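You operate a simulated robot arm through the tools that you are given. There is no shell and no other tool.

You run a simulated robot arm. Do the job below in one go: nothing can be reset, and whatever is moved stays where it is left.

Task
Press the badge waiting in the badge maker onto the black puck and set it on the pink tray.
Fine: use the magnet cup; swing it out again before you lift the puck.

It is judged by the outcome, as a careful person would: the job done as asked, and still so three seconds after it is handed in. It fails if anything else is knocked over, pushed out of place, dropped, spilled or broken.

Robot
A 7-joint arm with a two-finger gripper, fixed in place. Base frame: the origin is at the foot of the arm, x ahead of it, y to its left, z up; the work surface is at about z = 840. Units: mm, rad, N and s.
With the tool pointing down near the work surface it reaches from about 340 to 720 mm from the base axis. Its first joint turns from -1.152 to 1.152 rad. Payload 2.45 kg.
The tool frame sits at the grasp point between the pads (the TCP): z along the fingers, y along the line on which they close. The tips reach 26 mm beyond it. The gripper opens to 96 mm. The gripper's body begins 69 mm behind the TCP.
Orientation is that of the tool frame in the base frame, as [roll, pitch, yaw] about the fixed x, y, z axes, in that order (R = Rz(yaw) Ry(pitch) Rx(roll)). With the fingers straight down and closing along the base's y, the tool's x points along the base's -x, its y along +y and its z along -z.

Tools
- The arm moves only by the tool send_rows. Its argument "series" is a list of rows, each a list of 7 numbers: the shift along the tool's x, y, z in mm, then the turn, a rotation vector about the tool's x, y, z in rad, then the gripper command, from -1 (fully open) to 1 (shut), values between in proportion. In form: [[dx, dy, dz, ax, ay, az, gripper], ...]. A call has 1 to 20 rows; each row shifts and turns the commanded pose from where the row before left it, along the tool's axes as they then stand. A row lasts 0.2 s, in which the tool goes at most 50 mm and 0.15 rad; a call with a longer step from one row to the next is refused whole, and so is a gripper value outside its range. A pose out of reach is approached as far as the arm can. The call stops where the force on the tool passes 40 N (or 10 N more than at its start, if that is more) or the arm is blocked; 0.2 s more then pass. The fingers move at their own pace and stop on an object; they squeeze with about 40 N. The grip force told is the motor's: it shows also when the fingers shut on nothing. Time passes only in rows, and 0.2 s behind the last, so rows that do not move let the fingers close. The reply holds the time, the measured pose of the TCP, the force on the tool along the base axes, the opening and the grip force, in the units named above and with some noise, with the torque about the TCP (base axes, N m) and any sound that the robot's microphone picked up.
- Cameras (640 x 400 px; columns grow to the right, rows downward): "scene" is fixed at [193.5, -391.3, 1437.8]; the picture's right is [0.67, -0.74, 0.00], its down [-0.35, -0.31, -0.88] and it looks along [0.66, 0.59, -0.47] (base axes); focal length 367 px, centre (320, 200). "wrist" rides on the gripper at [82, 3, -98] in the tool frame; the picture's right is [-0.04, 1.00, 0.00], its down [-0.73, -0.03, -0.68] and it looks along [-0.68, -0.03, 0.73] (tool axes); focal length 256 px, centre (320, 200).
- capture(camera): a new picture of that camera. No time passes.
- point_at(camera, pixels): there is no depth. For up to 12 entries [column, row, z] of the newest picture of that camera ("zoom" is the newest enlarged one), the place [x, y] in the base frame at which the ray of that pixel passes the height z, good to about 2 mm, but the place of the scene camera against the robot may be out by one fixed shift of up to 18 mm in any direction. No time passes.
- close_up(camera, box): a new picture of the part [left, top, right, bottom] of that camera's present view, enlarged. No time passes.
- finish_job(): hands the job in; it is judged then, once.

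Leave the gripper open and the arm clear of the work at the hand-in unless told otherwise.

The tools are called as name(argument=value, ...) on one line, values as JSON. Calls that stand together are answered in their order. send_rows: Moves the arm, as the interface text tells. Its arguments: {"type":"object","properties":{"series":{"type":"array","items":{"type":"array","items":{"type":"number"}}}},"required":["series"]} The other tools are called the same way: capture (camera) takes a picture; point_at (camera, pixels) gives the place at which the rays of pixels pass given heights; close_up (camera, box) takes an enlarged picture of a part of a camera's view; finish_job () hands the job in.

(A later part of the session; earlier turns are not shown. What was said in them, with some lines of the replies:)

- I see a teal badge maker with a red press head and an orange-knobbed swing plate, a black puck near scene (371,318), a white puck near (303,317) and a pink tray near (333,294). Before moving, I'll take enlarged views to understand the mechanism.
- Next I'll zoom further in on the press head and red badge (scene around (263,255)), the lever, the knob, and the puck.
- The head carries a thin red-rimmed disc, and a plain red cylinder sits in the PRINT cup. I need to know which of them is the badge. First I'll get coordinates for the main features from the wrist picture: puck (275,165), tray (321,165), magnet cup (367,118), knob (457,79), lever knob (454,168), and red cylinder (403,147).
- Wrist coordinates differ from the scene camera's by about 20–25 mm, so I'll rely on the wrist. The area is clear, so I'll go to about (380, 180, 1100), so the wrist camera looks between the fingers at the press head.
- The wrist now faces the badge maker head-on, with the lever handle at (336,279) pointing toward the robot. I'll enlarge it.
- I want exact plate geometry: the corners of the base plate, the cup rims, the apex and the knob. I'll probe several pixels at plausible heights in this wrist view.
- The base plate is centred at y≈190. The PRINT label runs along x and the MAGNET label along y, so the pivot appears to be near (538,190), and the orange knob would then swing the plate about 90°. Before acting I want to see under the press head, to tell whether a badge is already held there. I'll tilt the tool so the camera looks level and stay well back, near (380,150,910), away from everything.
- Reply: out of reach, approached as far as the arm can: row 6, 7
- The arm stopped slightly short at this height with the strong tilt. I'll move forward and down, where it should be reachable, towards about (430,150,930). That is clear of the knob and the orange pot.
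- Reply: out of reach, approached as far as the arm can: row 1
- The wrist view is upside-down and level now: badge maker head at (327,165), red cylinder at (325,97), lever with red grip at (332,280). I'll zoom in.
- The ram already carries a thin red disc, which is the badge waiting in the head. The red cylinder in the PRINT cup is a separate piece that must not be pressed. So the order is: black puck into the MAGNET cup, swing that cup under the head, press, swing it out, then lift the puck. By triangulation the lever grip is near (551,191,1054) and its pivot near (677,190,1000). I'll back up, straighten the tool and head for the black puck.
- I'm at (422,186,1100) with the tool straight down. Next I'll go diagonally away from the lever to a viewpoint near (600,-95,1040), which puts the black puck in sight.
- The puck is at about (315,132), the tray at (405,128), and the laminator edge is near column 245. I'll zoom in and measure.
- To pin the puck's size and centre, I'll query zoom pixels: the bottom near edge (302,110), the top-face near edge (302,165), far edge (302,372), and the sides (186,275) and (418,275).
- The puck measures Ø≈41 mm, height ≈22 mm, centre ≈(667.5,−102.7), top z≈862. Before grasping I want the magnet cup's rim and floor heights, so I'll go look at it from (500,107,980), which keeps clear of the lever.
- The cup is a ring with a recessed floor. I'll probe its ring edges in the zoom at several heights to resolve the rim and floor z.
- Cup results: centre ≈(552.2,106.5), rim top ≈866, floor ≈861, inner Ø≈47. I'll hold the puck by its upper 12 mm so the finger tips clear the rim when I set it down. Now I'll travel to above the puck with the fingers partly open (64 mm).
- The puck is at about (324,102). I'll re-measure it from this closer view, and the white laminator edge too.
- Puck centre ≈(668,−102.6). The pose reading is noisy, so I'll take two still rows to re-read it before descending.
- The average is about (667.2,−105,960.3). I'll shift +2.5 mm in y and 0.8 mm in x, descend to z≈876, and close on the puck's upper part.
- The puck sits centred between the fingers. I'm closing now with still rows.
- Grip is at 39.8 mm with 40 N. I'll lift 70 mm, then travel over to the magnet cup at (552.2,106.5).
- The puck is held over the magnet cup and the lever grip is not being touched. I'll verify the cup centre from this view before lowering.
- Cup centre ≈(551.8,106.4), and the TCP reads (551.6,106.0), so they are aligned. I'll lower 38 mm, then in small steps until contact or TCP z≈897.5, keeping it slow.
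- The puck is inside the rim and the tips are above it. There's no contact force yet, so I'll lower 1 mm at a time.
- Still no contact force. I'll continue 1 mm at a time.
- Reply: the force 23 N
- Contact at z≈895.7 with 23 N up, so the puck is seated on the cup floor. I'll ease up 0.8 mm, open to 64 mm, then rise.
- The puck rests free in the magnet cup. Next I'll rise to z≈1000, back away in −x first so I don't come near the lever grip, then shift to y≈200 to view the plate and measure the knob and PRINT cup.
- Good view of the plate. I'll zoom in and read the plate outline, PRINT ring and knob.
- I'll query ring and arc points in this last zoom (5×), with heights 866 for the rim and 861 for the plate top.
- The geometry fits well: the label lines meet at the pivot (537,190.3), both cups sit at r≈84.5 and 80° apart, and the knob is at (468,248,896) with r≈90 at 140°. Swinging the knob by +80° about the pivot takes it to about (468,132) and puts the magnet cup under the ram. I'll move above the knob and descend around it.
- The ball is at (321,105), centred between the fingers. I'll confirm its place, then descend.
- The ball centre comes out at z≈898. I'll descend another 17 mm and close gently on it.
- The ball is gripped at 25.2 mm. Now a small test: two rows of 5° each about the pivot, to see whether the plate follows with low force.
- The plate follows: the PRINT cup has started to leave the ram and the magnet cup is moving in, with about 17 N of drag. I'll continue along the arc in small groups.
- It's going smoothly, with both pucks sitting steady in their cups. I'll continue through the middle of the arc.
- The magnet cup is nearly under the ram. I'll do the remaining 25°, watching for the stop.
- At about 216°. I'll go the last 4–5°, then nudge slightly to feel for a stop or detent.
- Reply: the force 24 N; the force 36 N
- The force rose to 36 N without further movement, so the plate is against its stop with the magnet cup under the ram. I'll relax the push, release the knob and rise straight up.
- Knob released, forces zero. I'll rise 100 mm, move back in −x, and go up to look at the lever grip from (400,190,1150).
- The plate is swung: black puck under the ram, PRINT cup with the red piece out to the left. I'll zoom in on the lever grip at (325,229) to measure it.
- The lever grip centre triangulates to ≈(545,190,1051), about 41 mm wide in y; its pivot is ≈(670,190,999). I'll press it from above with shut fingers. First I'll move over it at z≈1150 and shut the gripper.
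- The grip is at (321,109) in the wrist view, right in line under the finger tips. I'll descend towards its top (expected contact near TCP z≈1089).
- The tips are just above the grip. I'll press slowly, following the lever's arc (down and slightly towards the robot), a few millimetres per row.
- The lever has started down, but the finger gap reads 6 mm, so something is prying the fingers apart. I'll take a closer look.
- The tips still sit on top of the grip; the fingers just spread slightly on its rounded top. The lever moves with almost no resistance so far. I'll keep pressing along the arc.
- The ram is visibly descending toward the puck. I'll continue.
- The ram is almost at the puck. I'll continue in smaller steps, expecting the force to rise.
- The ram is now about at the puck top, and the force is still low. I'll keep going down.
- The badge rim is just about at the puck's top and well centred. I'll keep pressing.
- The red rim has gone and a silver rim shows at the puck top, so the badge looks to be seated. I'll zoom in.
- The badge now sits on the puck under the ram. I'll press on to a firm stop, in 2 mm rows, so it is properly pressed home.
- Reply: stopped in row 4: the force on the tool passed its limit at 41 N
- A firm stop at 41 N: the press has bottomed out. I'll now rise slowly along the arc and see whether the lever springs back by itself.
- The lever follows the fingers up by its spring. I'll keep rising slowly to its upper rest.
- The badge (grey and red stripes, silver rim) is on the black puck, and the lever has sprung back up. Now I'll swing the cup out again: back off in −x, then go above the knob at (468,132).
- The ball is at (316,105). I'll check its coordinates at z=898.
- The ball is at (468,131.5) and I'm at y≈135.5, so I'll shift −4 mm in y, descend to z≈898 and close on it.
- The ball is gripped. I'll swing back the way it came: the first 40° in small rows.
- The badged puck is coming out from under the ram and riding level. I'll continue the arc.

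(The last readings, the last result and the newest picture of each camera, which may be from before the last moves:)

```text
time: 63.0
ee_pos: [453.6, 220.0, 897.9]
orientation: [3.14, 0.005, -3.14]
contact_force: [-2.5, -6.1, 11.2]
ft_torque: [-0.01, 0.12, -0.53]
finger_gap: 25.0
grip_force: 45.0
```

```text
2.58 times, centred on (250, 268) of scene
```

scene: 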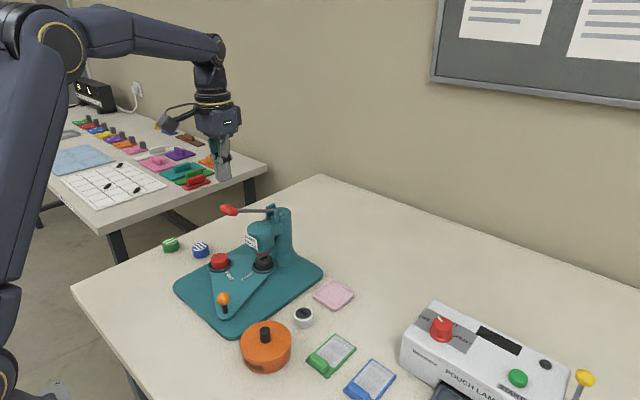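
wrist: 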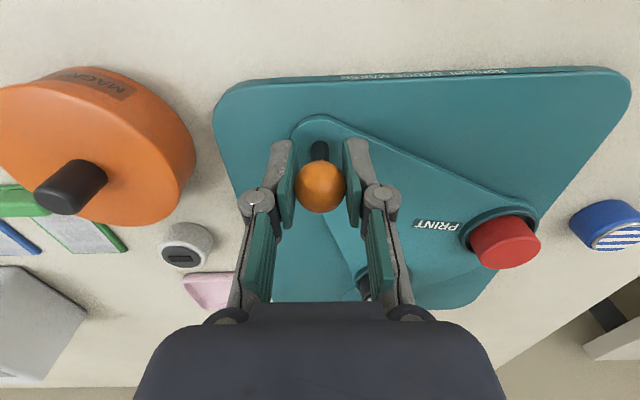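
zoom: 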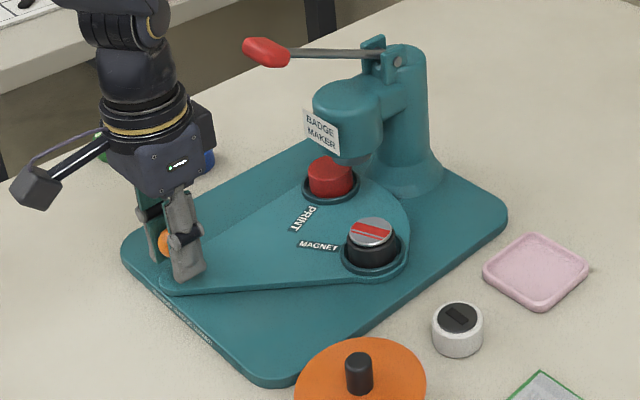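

Nearly out. I'll do the last 20°, stopping gently at the end stop.

send_rows(series=[[-3.0, 7.26, 0, 0, 0, 0, 1], [-3.63, 6.96, 0, 0, 0, 0, 1], [-4.22, 6.62, 0, 0, 0, 0, 1], [-2.39, 3.1, 0, 0, 0, 0, 1], [0, 0, 0, 0, 0, 0, 1]])

send_rows(series=[[-2.0, 2.6, 0, 0, 0, 0, 1], [-1.0, 1.2, 0, 0, 0, 0, 1], [0, 0, 0, 0, 0, 0, 1]])

close_up(camera="scene", box=[160, 190, 340, 345])

```text
time: 64.2
ee_pos: [466.2, 243.6, 897.0]
orientation: [3.141, 0.001, -3.141]
contact_force: [-2.3, -6.5, -6.9]
ft_torque: [-0.04, 0.07, -0.55]
finger_gap: 25.0
grip_force: 45.8
```

```text
time: 65.0
ee_pos: [469.6, 248.0, 898.2]
orientation: [-3.14, 0.0, 3.142]
contact_force: [-1.3, -5.7, -24.8]
ft_torque: [-0.01, 0.3, -0.49]
finger_gap: 25.3
grip_force: 45.1
```

```text
2.58 times, centred on (250, 268) of scene
```

zoom: 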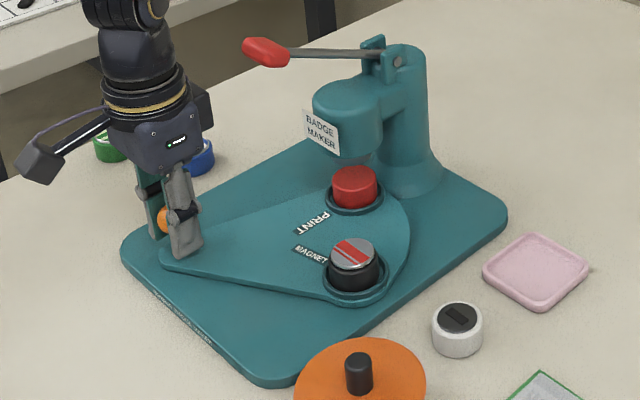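

It's back at its starting place, (469,248). One tiny nudge will confirm the stop, then I'll relax and release.

send_rows(series=[[-0.8, 1.0, 0, 0, 0, 0, 1], [0, 0, 0, 0, 0, 0, 1]])

```text
time: 65.6
ee_pos: [469.0, 247.6, 897.1]
orientation: [-3.14, -0.002, -3.141]
contact_force: [-4.3, -9.2, -31.2]
ft_torque: [-0.06, -0.02, 0.1]
finger_gap: 25.0
grip_force: 44.8
```

The stop is reached with no further travel. I'll relax, open, and rise.

send_rows(series=[[0.8, -1.0, 0.5, 0, 0, 0, 1], [0, 0, 0, 0, 0, 0, 0.4], [0, 0, 0, 0, 0, 0, 0.0], [0, 0, 0, 0, 0, 0, -0.33], [0, 0, 0, 0, 0, 0, -0.33], [0, 0, -15, 0, 0, 0, -0.33], [0, 0, -35, 0, 0, 0, -0.33], [0, 0, -50, 0, 0, 0, -0.33], [0, 0, 0, 0, 0, 0, -0.33]])

capture(camera="wrist")

```text
time: 67.6
ee_pos: [470.0, 249.2, 1002.1]
orientation: [-3.141, 0.004, 3.141]
contact_force: [0.9, -0.6, 0.4]
ft_torque: [-0.02, -0.04, 0.01]
finger_gap: 63.8
grip_force: 0.0
```

```text
taken
```

wrist: 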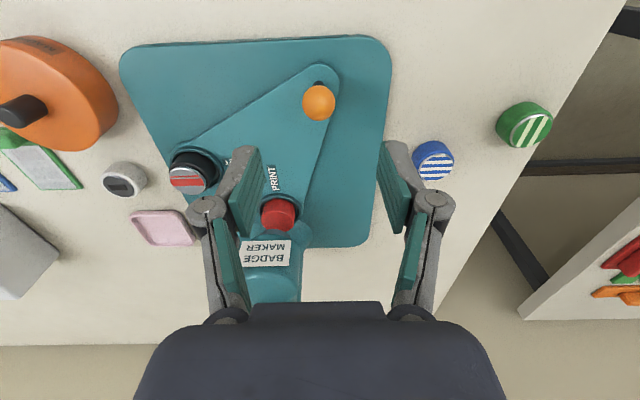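

Next I'll go around the lever (x≈447, then y≈106) and view the badged puck in the cup from (500,106,1000).

send_rows(series=[[22, -20, 0, 0, 0, 0, -0.33], [0, -40, 0, 0, 0, 0, -0.33], [0, -40, 0, 0, 0, 0, -0.33], [0, -42, 0, 0, 0, 0, -0.33], [-30, 0, 0, 0, 0, 0, -0.33], [-25, 0, 10, 0, 0, 0, -0.33], [0, 0, 0, 0, 0, 0, -0.33]])

capture(camera="wrist")

close_up(camera="wrist", box=[280, 100, 376, 175])

```text
time: 69.2
ee_pos: [501.6, 104.6, 986.3]
orientation: [-3.14, 0.003, -3.14]
contact_force: [1.0, -1.2, -0.6]
ft_torque: [0.02, 0.0, 0.01]
finger_gap: 63.8
grip_force: 0.0
```

```text
taken
```

wrist: 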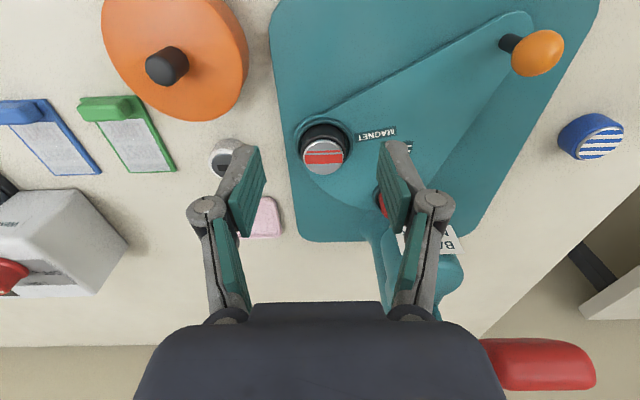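

```text
5.33 times, centred on (328, 138) of wrist
```

zoom: 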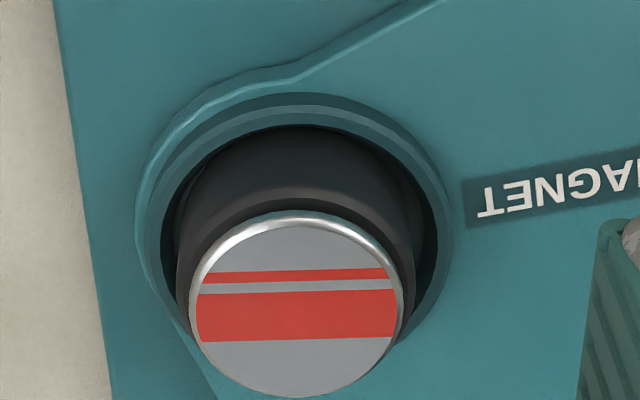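

The badge sits neatly on the puck. I'll measure the puck centre in the cup (puck side edges at zoom (177,265) and (413,265), badge disc at centre (297,305)).

point_at(camera="zoom", pixels=[[177, 268, 881], [413, 268, 881], [295, 187, 882], [297, 305, 886], [190, 310, 886], [403, 310, 886], [297, 212, 886], [297, 398, 886], [135, 230, 864], [455, 230, 864], [297, 92, 861], [297, 125, 866]])

```text
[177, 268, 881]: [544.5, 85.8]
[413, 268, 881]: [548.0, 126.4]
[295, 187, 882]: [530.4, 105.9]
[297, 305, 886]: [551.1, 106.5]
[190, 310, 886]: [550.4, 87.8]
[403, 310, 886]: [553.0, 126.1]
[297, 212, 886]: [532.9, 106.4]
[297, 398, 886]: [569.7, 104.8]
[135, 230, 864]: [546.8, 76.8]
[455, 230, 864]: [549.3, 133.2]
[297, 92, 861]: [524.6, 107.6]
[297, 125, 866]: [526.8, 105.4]
```

The puck is still at (551,106). I'll move over it, descend to TCP z≈896.5 (tips at ≈870.5, above the 866 rim and below the badge), and grip its body as before.

send_rows(series=[[-25, 0.7, 0, 0, 0, 0, -0.33], [-24.5, 0.7, 0, 0, 0, 0, -0.33], [0, 0, 25, 0, 0, 0, -0.33], [0, 0, 25, 0, 0, 0, -0.33], [0, 0, 20, 0, 0, 0, -0.33], [0, 0, 10, 0, 0, 0, -0.33], [0, 0, 0, 0, 0, 0, -0.33], [0, 0, 0, 0, 0, 0, -0.33]])

capture(camera="wrist")

close_up(camera="scene", box=[235, 265, 305, 315])

```text
time: 71.0
ee_pos: [553.9, 108.1, 907.9]
orientation: [3.141, 0.004, 3.142]
contact_force: [-0.3, 0.4, 0.3]
ft_torque: [-0.02, 0.02, 0.02]
finger_gap: 63.5
grip_force: 0.1
```

```text
taken
```

wrist: 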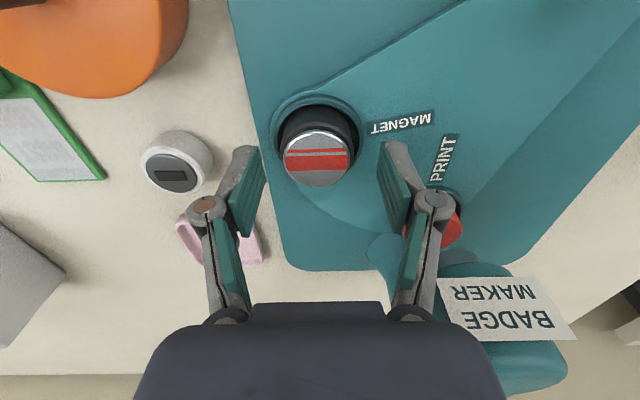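

```text
8.00 times, centred on (270, 290) of scene
```

zoom: 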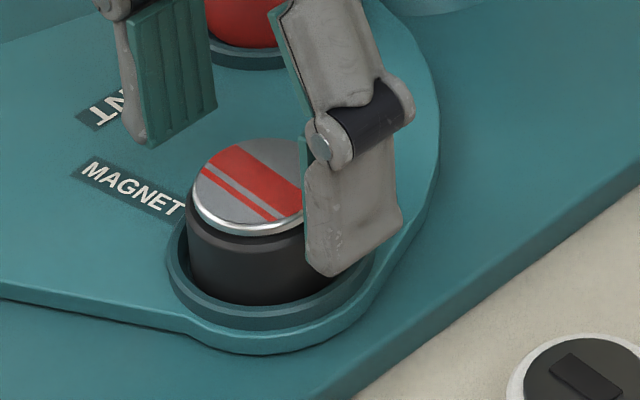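

I'm slightly right of centre: the puck is at column 317 and the finger midpoint at about 322. I'll read the pose again.

send_rows(series=[[0, 0, 0, 0, 0, 0, -0.33]])

point_at(camera="wrist", pixels=[[317, 160, 886], [283, 155, 886], [351, 155, 886], [317, 132, 886], [317, 186, 886]])

```text
time: 71.4
ee_pos: [554.1, 108.3, 907.9]
orientation: [3.14, 0.004, -3.14]
contact_force: [0.1, 0.3, 0.2]
ft_torque: [0.03, -0.01, 0.01]
finger_gap: 63.8
grip_force: 0.1
```

```text
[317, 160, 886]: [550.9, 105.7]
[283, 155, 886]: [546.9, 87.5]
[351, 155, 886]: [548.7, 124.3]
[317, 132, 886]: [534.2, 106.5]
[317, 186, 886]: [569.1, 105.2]
```

The puck is at (551.5,106) and the tool at (554,108.2). I'll correct by −2.5/−2.2 mm, descend 11 mm, and close softly.

send_rows(series=[[2.5, -2.2, 0, 0, 0, 0, -0.33], [0, 0, 6, 0, 0, 0, -0.33], [0, 0, 5.2, 0, 0, 0, -0.33], [0, 0, 0, 0, 0, 0, -0.33], [0, 0, 0, 0, 0, 0, 0.0], [0, 0, 0, 0, 0, 0, 0.2], [0, 0, 0, 0, 0, 0, 0.6], [0, 0, 0, 0, 0, 0, 1], [0, 0, 0, 0, 0, 0, 1]])

close_up(camera="scene", box=[235, 265, 305, 315])

capture(camera="wrist")

```text
time: 73.4
ee_pos: [551.2, 104.9, 897.5]
orientation: [3.14, 0.004, 3.141]
contact_force: [0.1, -0.5, 2.9]
ft_torque: [0.01, -0.01, 0.0]
finger_gap: 40.0
grip_force: 39.8
```

```text
8.00 times, centred on (270, 290) of scene
```

zoom: 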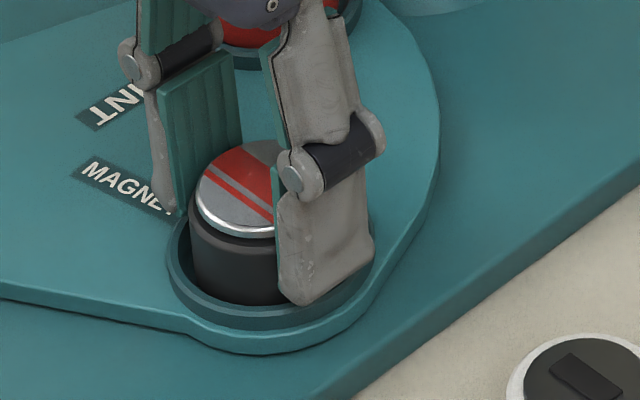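

```text
taken
```

wrist: 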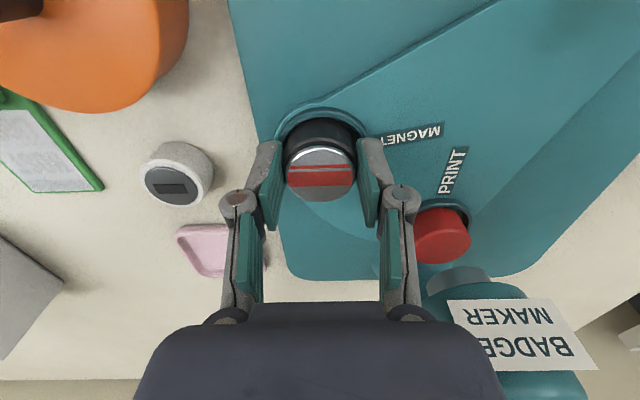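

Held at 40 mm by the body, with the badge untouched. I'll lift gently by 8 mm first and check that only the puck comes up.

send_rows(series=[[0, 0, -3, 0, 0, 0, 1], [0, 0, -5, 0, 0, 0, 1], [0, 0, 0, 0, 0, 0, 1]])

close_up(camera="scene", box=[220, 250, 320, 320])

```text
time: 74.2
ee_pos: [550.8, 104.2, 905.1]
orientation: [3.142, 0.004, -3.141]
contact_force: [0.5, -0.8, -0.5]
ft_torque: [0.0, -0.01, 0.0]
finger_gap: 39.8
grip_force: 39.9
```

```text
5.71 times, centred on (270, 285) of scene
```

zoom: 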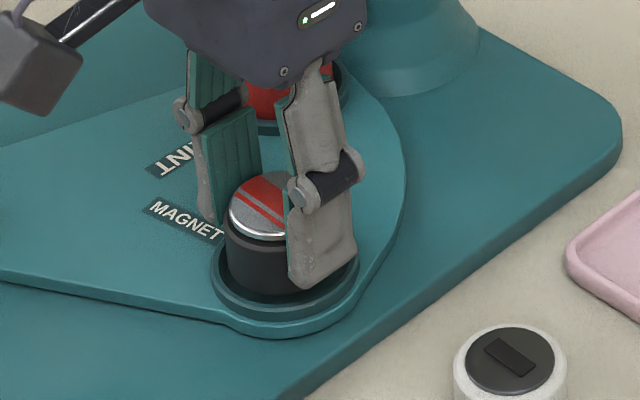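

The puck with its badge lifts cleanly from the cup. I'll raise it to z≈1000, carry it over the tray near (672,8), and look.

send_rows(series=[[0, 0, -25, 0, 0, 0, 1], [0, 0, -35, 0, 0, 0, 1], [0, 0, -35, 0, 0, 0, 1], [-24, -19.3, 0, 0, 0, 0, 1], [-24, -19.3, 0, 0, 0, 0, 1], [-24, -19.3, 0, 0, 0, 0, 1], [-24, -19.3, 0, 0, 0, 0, 1], [-24, -19.3, 0, 0, 0, 0, 1], [0, 0, 0, 0, 0, 0, 1]])

capture(camera="wrist")

close_up(camera="wrist", box=[265, 30, 385, 120])

```text
time: 76.2
ee_pos: [671.0, 8.5, 1001.8]
orientation: [3.141, 0.002, -3.139]
contact_force: [-0.7, -0.9, -0.6]
ft_torque: [0.01, 0.01, 0.0]
finger_gap: 40.2
grip_force: 40.2
```

```text
taken
```

wrist: 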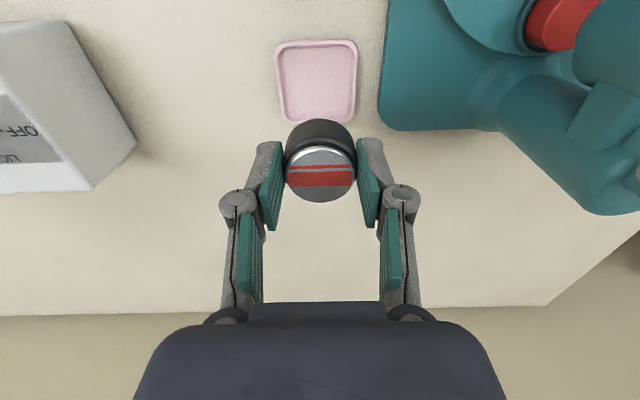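

```text
4.44 times, centred on (325, 75) of wrist
```

zoom: 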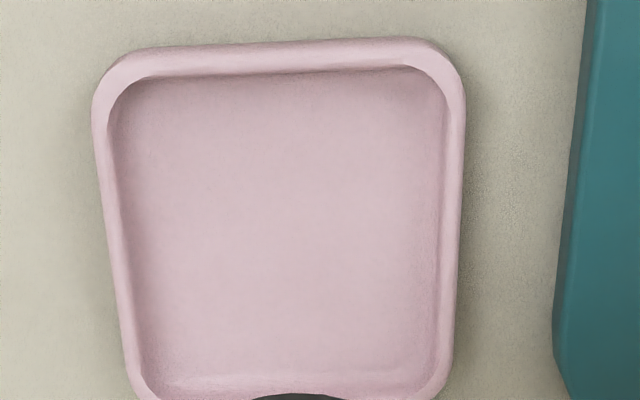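

The tray is in clear view at (317,80). I'll measure its edges and floor.

point_at(camera="zoom", pixels=[[280, 45, 842], [280, 45, 850], [95, 130, 848], [463, 130, 848], [128, 370, 848], [450, 370, 848], [280, 75, 848], [280, 85, 842], [120, 140, 842], [440, 140, 842], [290, 380, 842], [285, 230, 843]])

close_up(camera="scene", box=[305, 270, 365, 318])

point_at(camera="wrist", pixels=[[316, 40, 846], [357, 55, 846], [274, 55, 846], [354, 121, 846], [284, 121, 846]])

```text
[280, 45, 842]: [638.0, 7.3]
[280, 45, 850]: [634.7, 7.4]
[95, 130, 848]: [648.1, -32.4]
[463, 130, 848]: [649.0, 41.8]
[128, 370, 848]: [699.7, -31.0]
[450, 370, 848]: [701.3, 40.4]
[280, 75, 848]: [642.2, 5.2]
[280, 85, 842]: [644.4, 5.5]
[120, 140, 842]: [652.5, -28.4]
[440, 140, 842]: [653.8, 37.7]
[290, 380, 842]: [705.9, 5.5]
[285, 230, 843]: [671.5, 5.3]
```

```text
8.33 times, centred on (335, 294) of scene
```

zoom: 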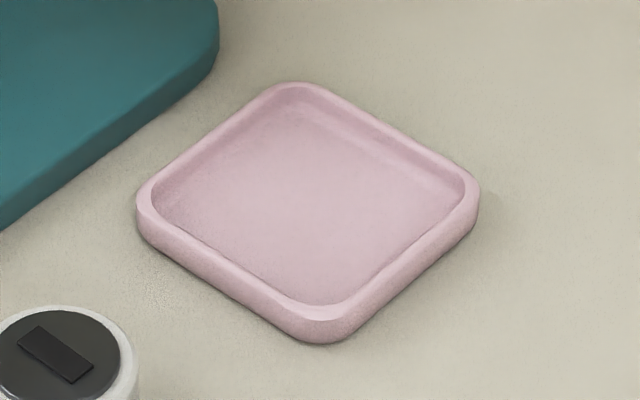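

```text
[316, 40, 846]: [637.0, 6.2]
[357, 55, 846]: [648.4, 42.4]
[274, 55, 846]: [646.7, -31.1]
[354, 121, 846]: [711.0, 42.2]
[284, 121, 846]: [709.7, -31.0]
```

The tray is centred at ≈(674.5,5), outer 74 mm, rim top ≈849. I'll centre over it and descend to TCP z≈890, then go slowly to contact (expected near 880).

send_rows(series=[[-3.5, -3.3, 10, 0, 0, 0, 1], [0, 0, 30, 0, 0, 0, 1], [0, 0, 30, 0, 0, 0, 1], [0, 0, 25, 0, 0, 0, 1], [0, 0, 12, 0, 0, 0, 1], [0, 0, 5, 0, 0, 0, 1], [0, 0, 0, 0, 0, 0, 1]])

capture(camera="wrist")

close_up(camera="scene", box=[290, 250, 380, 320])

```text
time: 77.8
ee_pos: [674.0, 4.9, 888.2]
orientation: [3.142, 0.004, 3.142]
contact_force: [0.4, 0.4, -0.6]
ft_torque: [-0.01, 0.03, -0.02]
finger_gap: 39.6
grip_force: 40.3
```

```text
taken
```

wrist: 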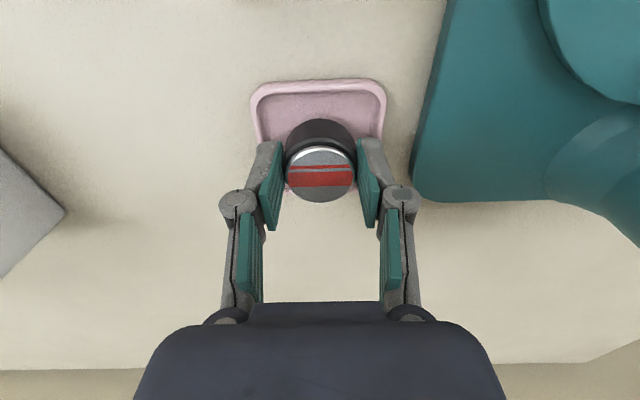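

```text
5.71 times, centred on (335, 285) of scene
```

zoom: 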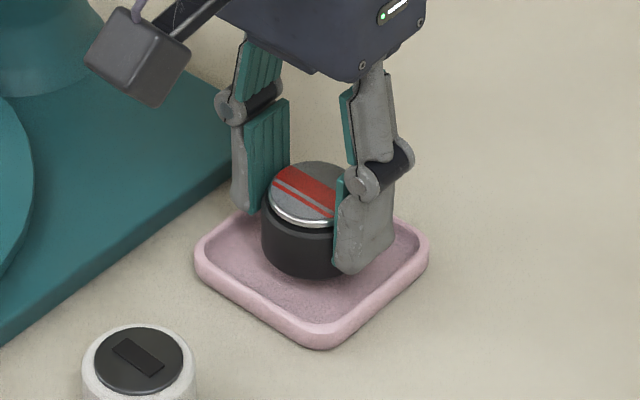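

The puck is above the middle of the tray, about 8 mm up. I'll lower it in small steps until contact.

send_rows(series=[[0, 0, 3, 0, 0, 0, 1], [0, 0, 2, 0, 0, 0, 1], [0, 0, 1, 0, 0, 0, 1], [0, 0, 0, 0, 0, 0, 1]])

send_rows(series=[[0, 0, 1, 0, 0, 0, 1], [0, 0, 0, 0, 0, 0, 1]])

close_up(camera="scene", box=[290, 250, 380, 320])

```text
time: 78.8
ee_pos: [674.1, 5.4, 882.4]
orientation: [-3.142, 0.002, 3.14]
contact_force: [0.6, -0.3, 0.8]
ft_torque: [0.01, -0.01, -0.01]
finger_gap: 39.8
grip_force: 39.6
```

```text
time: 79.4
ee_pos: [674.3, 5.9, 882.0]
orientation: [-3.141, 0.003, -3.141]
contact_force: [-1.4, 1.2, 5.2]
ft_torque: [-0.01, 0.02, -0.01]
finger_gap: 39.9
grip_force: 39.6
```

```text
5.71 times, centred on (335, 285) of scene
```

zoom: 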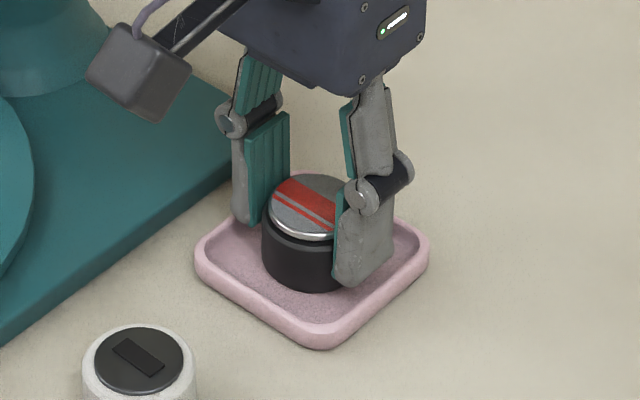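

First contact, 5 N at z≈882, with the puck flat on the tray floor. I'll open gently to about 58 mm, then rise straight up.

send_rows(series=[[0, 0, 0, 0, 0, 0, 0.1], [0, 0, 0, 0, 0, 0, -0.1], [0, 0, 0, 0, 0, 0, -0.2], [0, 0, 0, 0, 0, 0, -0.2]])

capture(camera="wrist")

close_up(camera="scene", box=[290, 250, 380, 320])

```text
time: 80.4
ee_pos: [674.0, 5.1, 881.5]
orientation: [-3.141, 0.003, -3.141]
contact_force: [0.0, -0.3, 0.4]
ft_torque: [-0.01, -0.01, 0.0]
finger_gap: 57.6
grip_force: 0.0
```

```text
taken
```

wrist: 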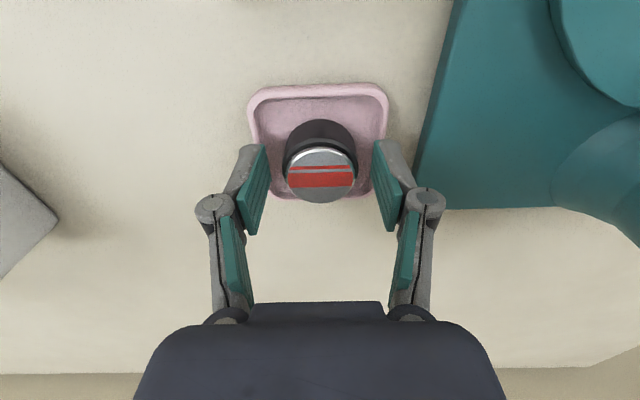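

```text
5.71 times, centred on (335, 285) of scene
```

zoom: 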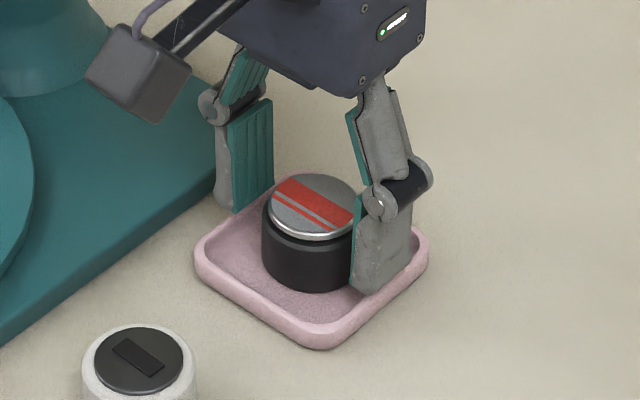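

The puck stands free in the tray with the badge on top. I'll rise straight up, then draw back clear of the work and open fully.

send_rows(series=[[0, 0, -10, 0, 0, 0, -0.2], [0, 0, -25, 0, 0, 0, -0.2], [0, 0, -40, 0, 0, 0, -0.2], [0, 0, -45, 0, 0, 0, -0.2], [0, 0, -45, 0, 0, 0, -0.5], [35, -5, -35, 0, 0, 0, -1], [40, -5, -25, 0, 0, 0, -1], [45, -5, -10, 0, 0, 0, -1], [45, -5, 0, 0, 0, 0, -1], [45, 0, 0, 0, 0, 0, -1], [0, 0, 0, 0, 0, 0, -1]])

capture(camera="wrist")

capture(camera="scene")

close_up(camera="scene", box=[160, 190, 400, 345])

```text
time: 82.8
ee_pos: [462.4, -15.3, 1115.1]
orientation: [-3.14, 0.003, 3.142]
contact_force: [-0.1, -0.3, 0.1]
ft_torque: [0.02, 0.03, -0.01]
finger_gap: 95.7
grip_force: 0.1
```

```text
taken
```

wrist: 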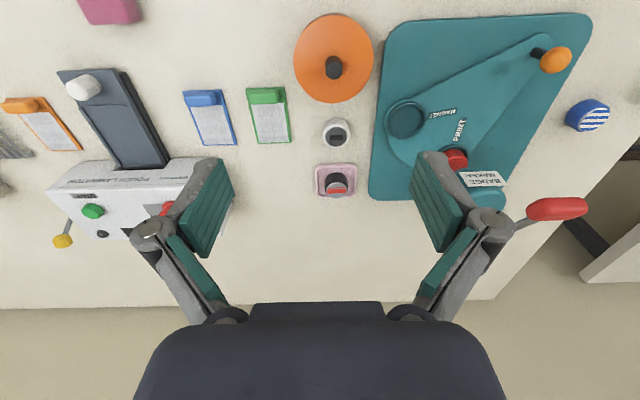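

```text
taken
```

scene: 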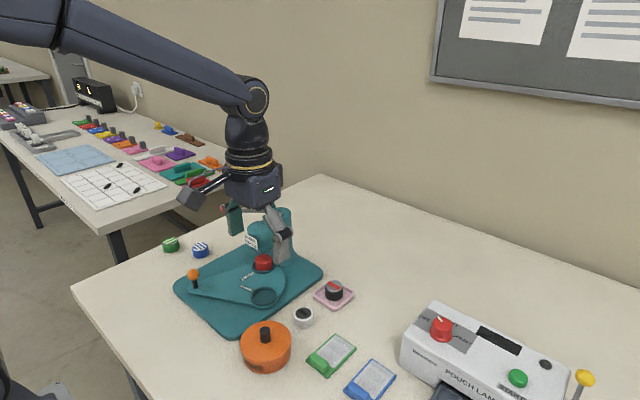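

```text
2.58 times, centred on (280, 268) of scene
```

zoom: 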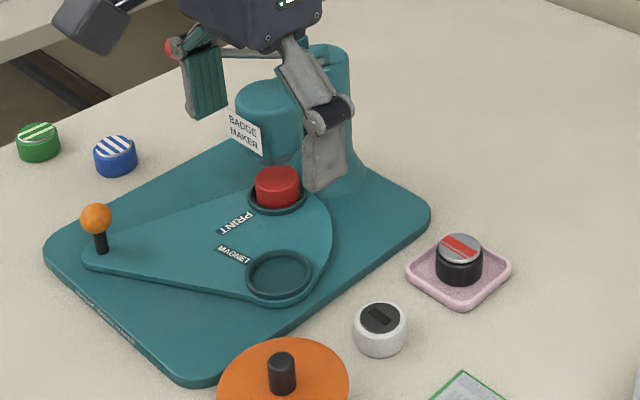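

Everything is in place: lever up, plate swung back with the red piece in the PRINT cup, magnet cup empty, and the badged black puck on the pink tray. I'll take one last close look before handing in.

close_up(camera="scene", box=[308, 270, 360, 312])

send_rows(series=[[0, 0, 0, 0, 0, 0, -1], [0, 0, 0, 0, 0, 0, -1]])

```text
9.52 times, centred on (334, 291) of scene
```

zoom: 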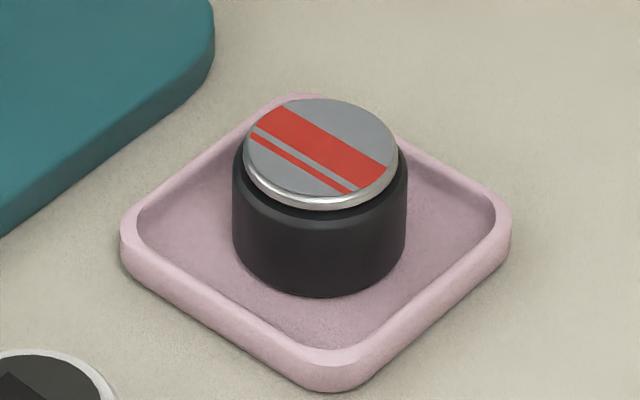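

```text
time: 83.4
ee_pos: [461.6, -14.8, 1115.6]
orientation: [-3.141, 0.004, 3.141]
contact_force: [-1.0, -0.3, 0.1]
ft_torque: [-0.03, 0.01, 0.03]
finger_gap: 96.0
grip_force: 0.1
```

Before handing in, I'll compare how it sits with the finished blue and green examples at the same zoom.

close_up(camera="scene", box=[160, 228, 212, 270])

close_up(camera="wrist", box=[300, 110, 372, 205])

```text
9.52 times, centred on (186, 249) of scene
```

zoom: 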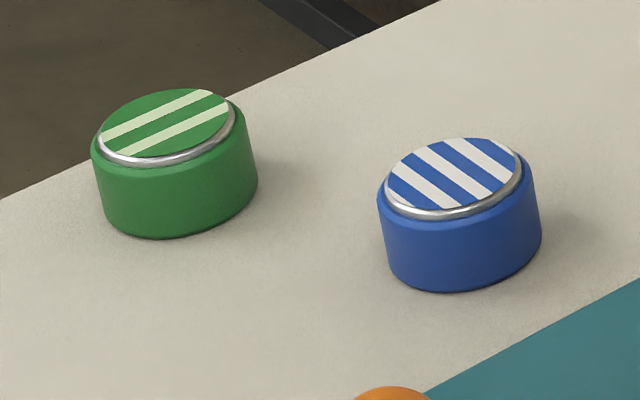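

```text
4.21 times, centred on (336, 158) of wrist
```

zoom: 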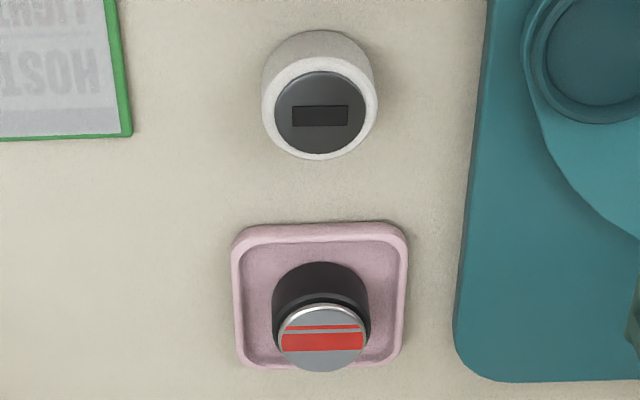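

The badge sits flat and centred on the puck's metal plate, stayed put through the carry, and the press was bottomed out. The puck is in the tray, nothing else has moved, the gripper is open and the arm is clear. I'm handing in the job.

finish_job()

```text
The job is handed in.
```

The badge is pressed onto the black puck, and the puck is standing on the pink tray. I've handed the job in.

- **Pressing:** I set the puck in the magnet cup, swung it under the ram and pulled the lever down to a firm stop at 41 N. The badge came off the ram and sits flat and centred on the puck. It looks slightly higher than on the finished green and blue ones, apparently because it rests on the puck's raised metal plate.
- **Swinging out:** I swung the magnet cup back to where it started before lifting the puck, as you asked.
- **Rest of the table:** Nothing else was knocked over or pushed out of place in the last pictures. The plain red cylinder is still in the PRINT cup and was never pressed. The lever is back up, the gripper is open, and the arm is clear of the work.
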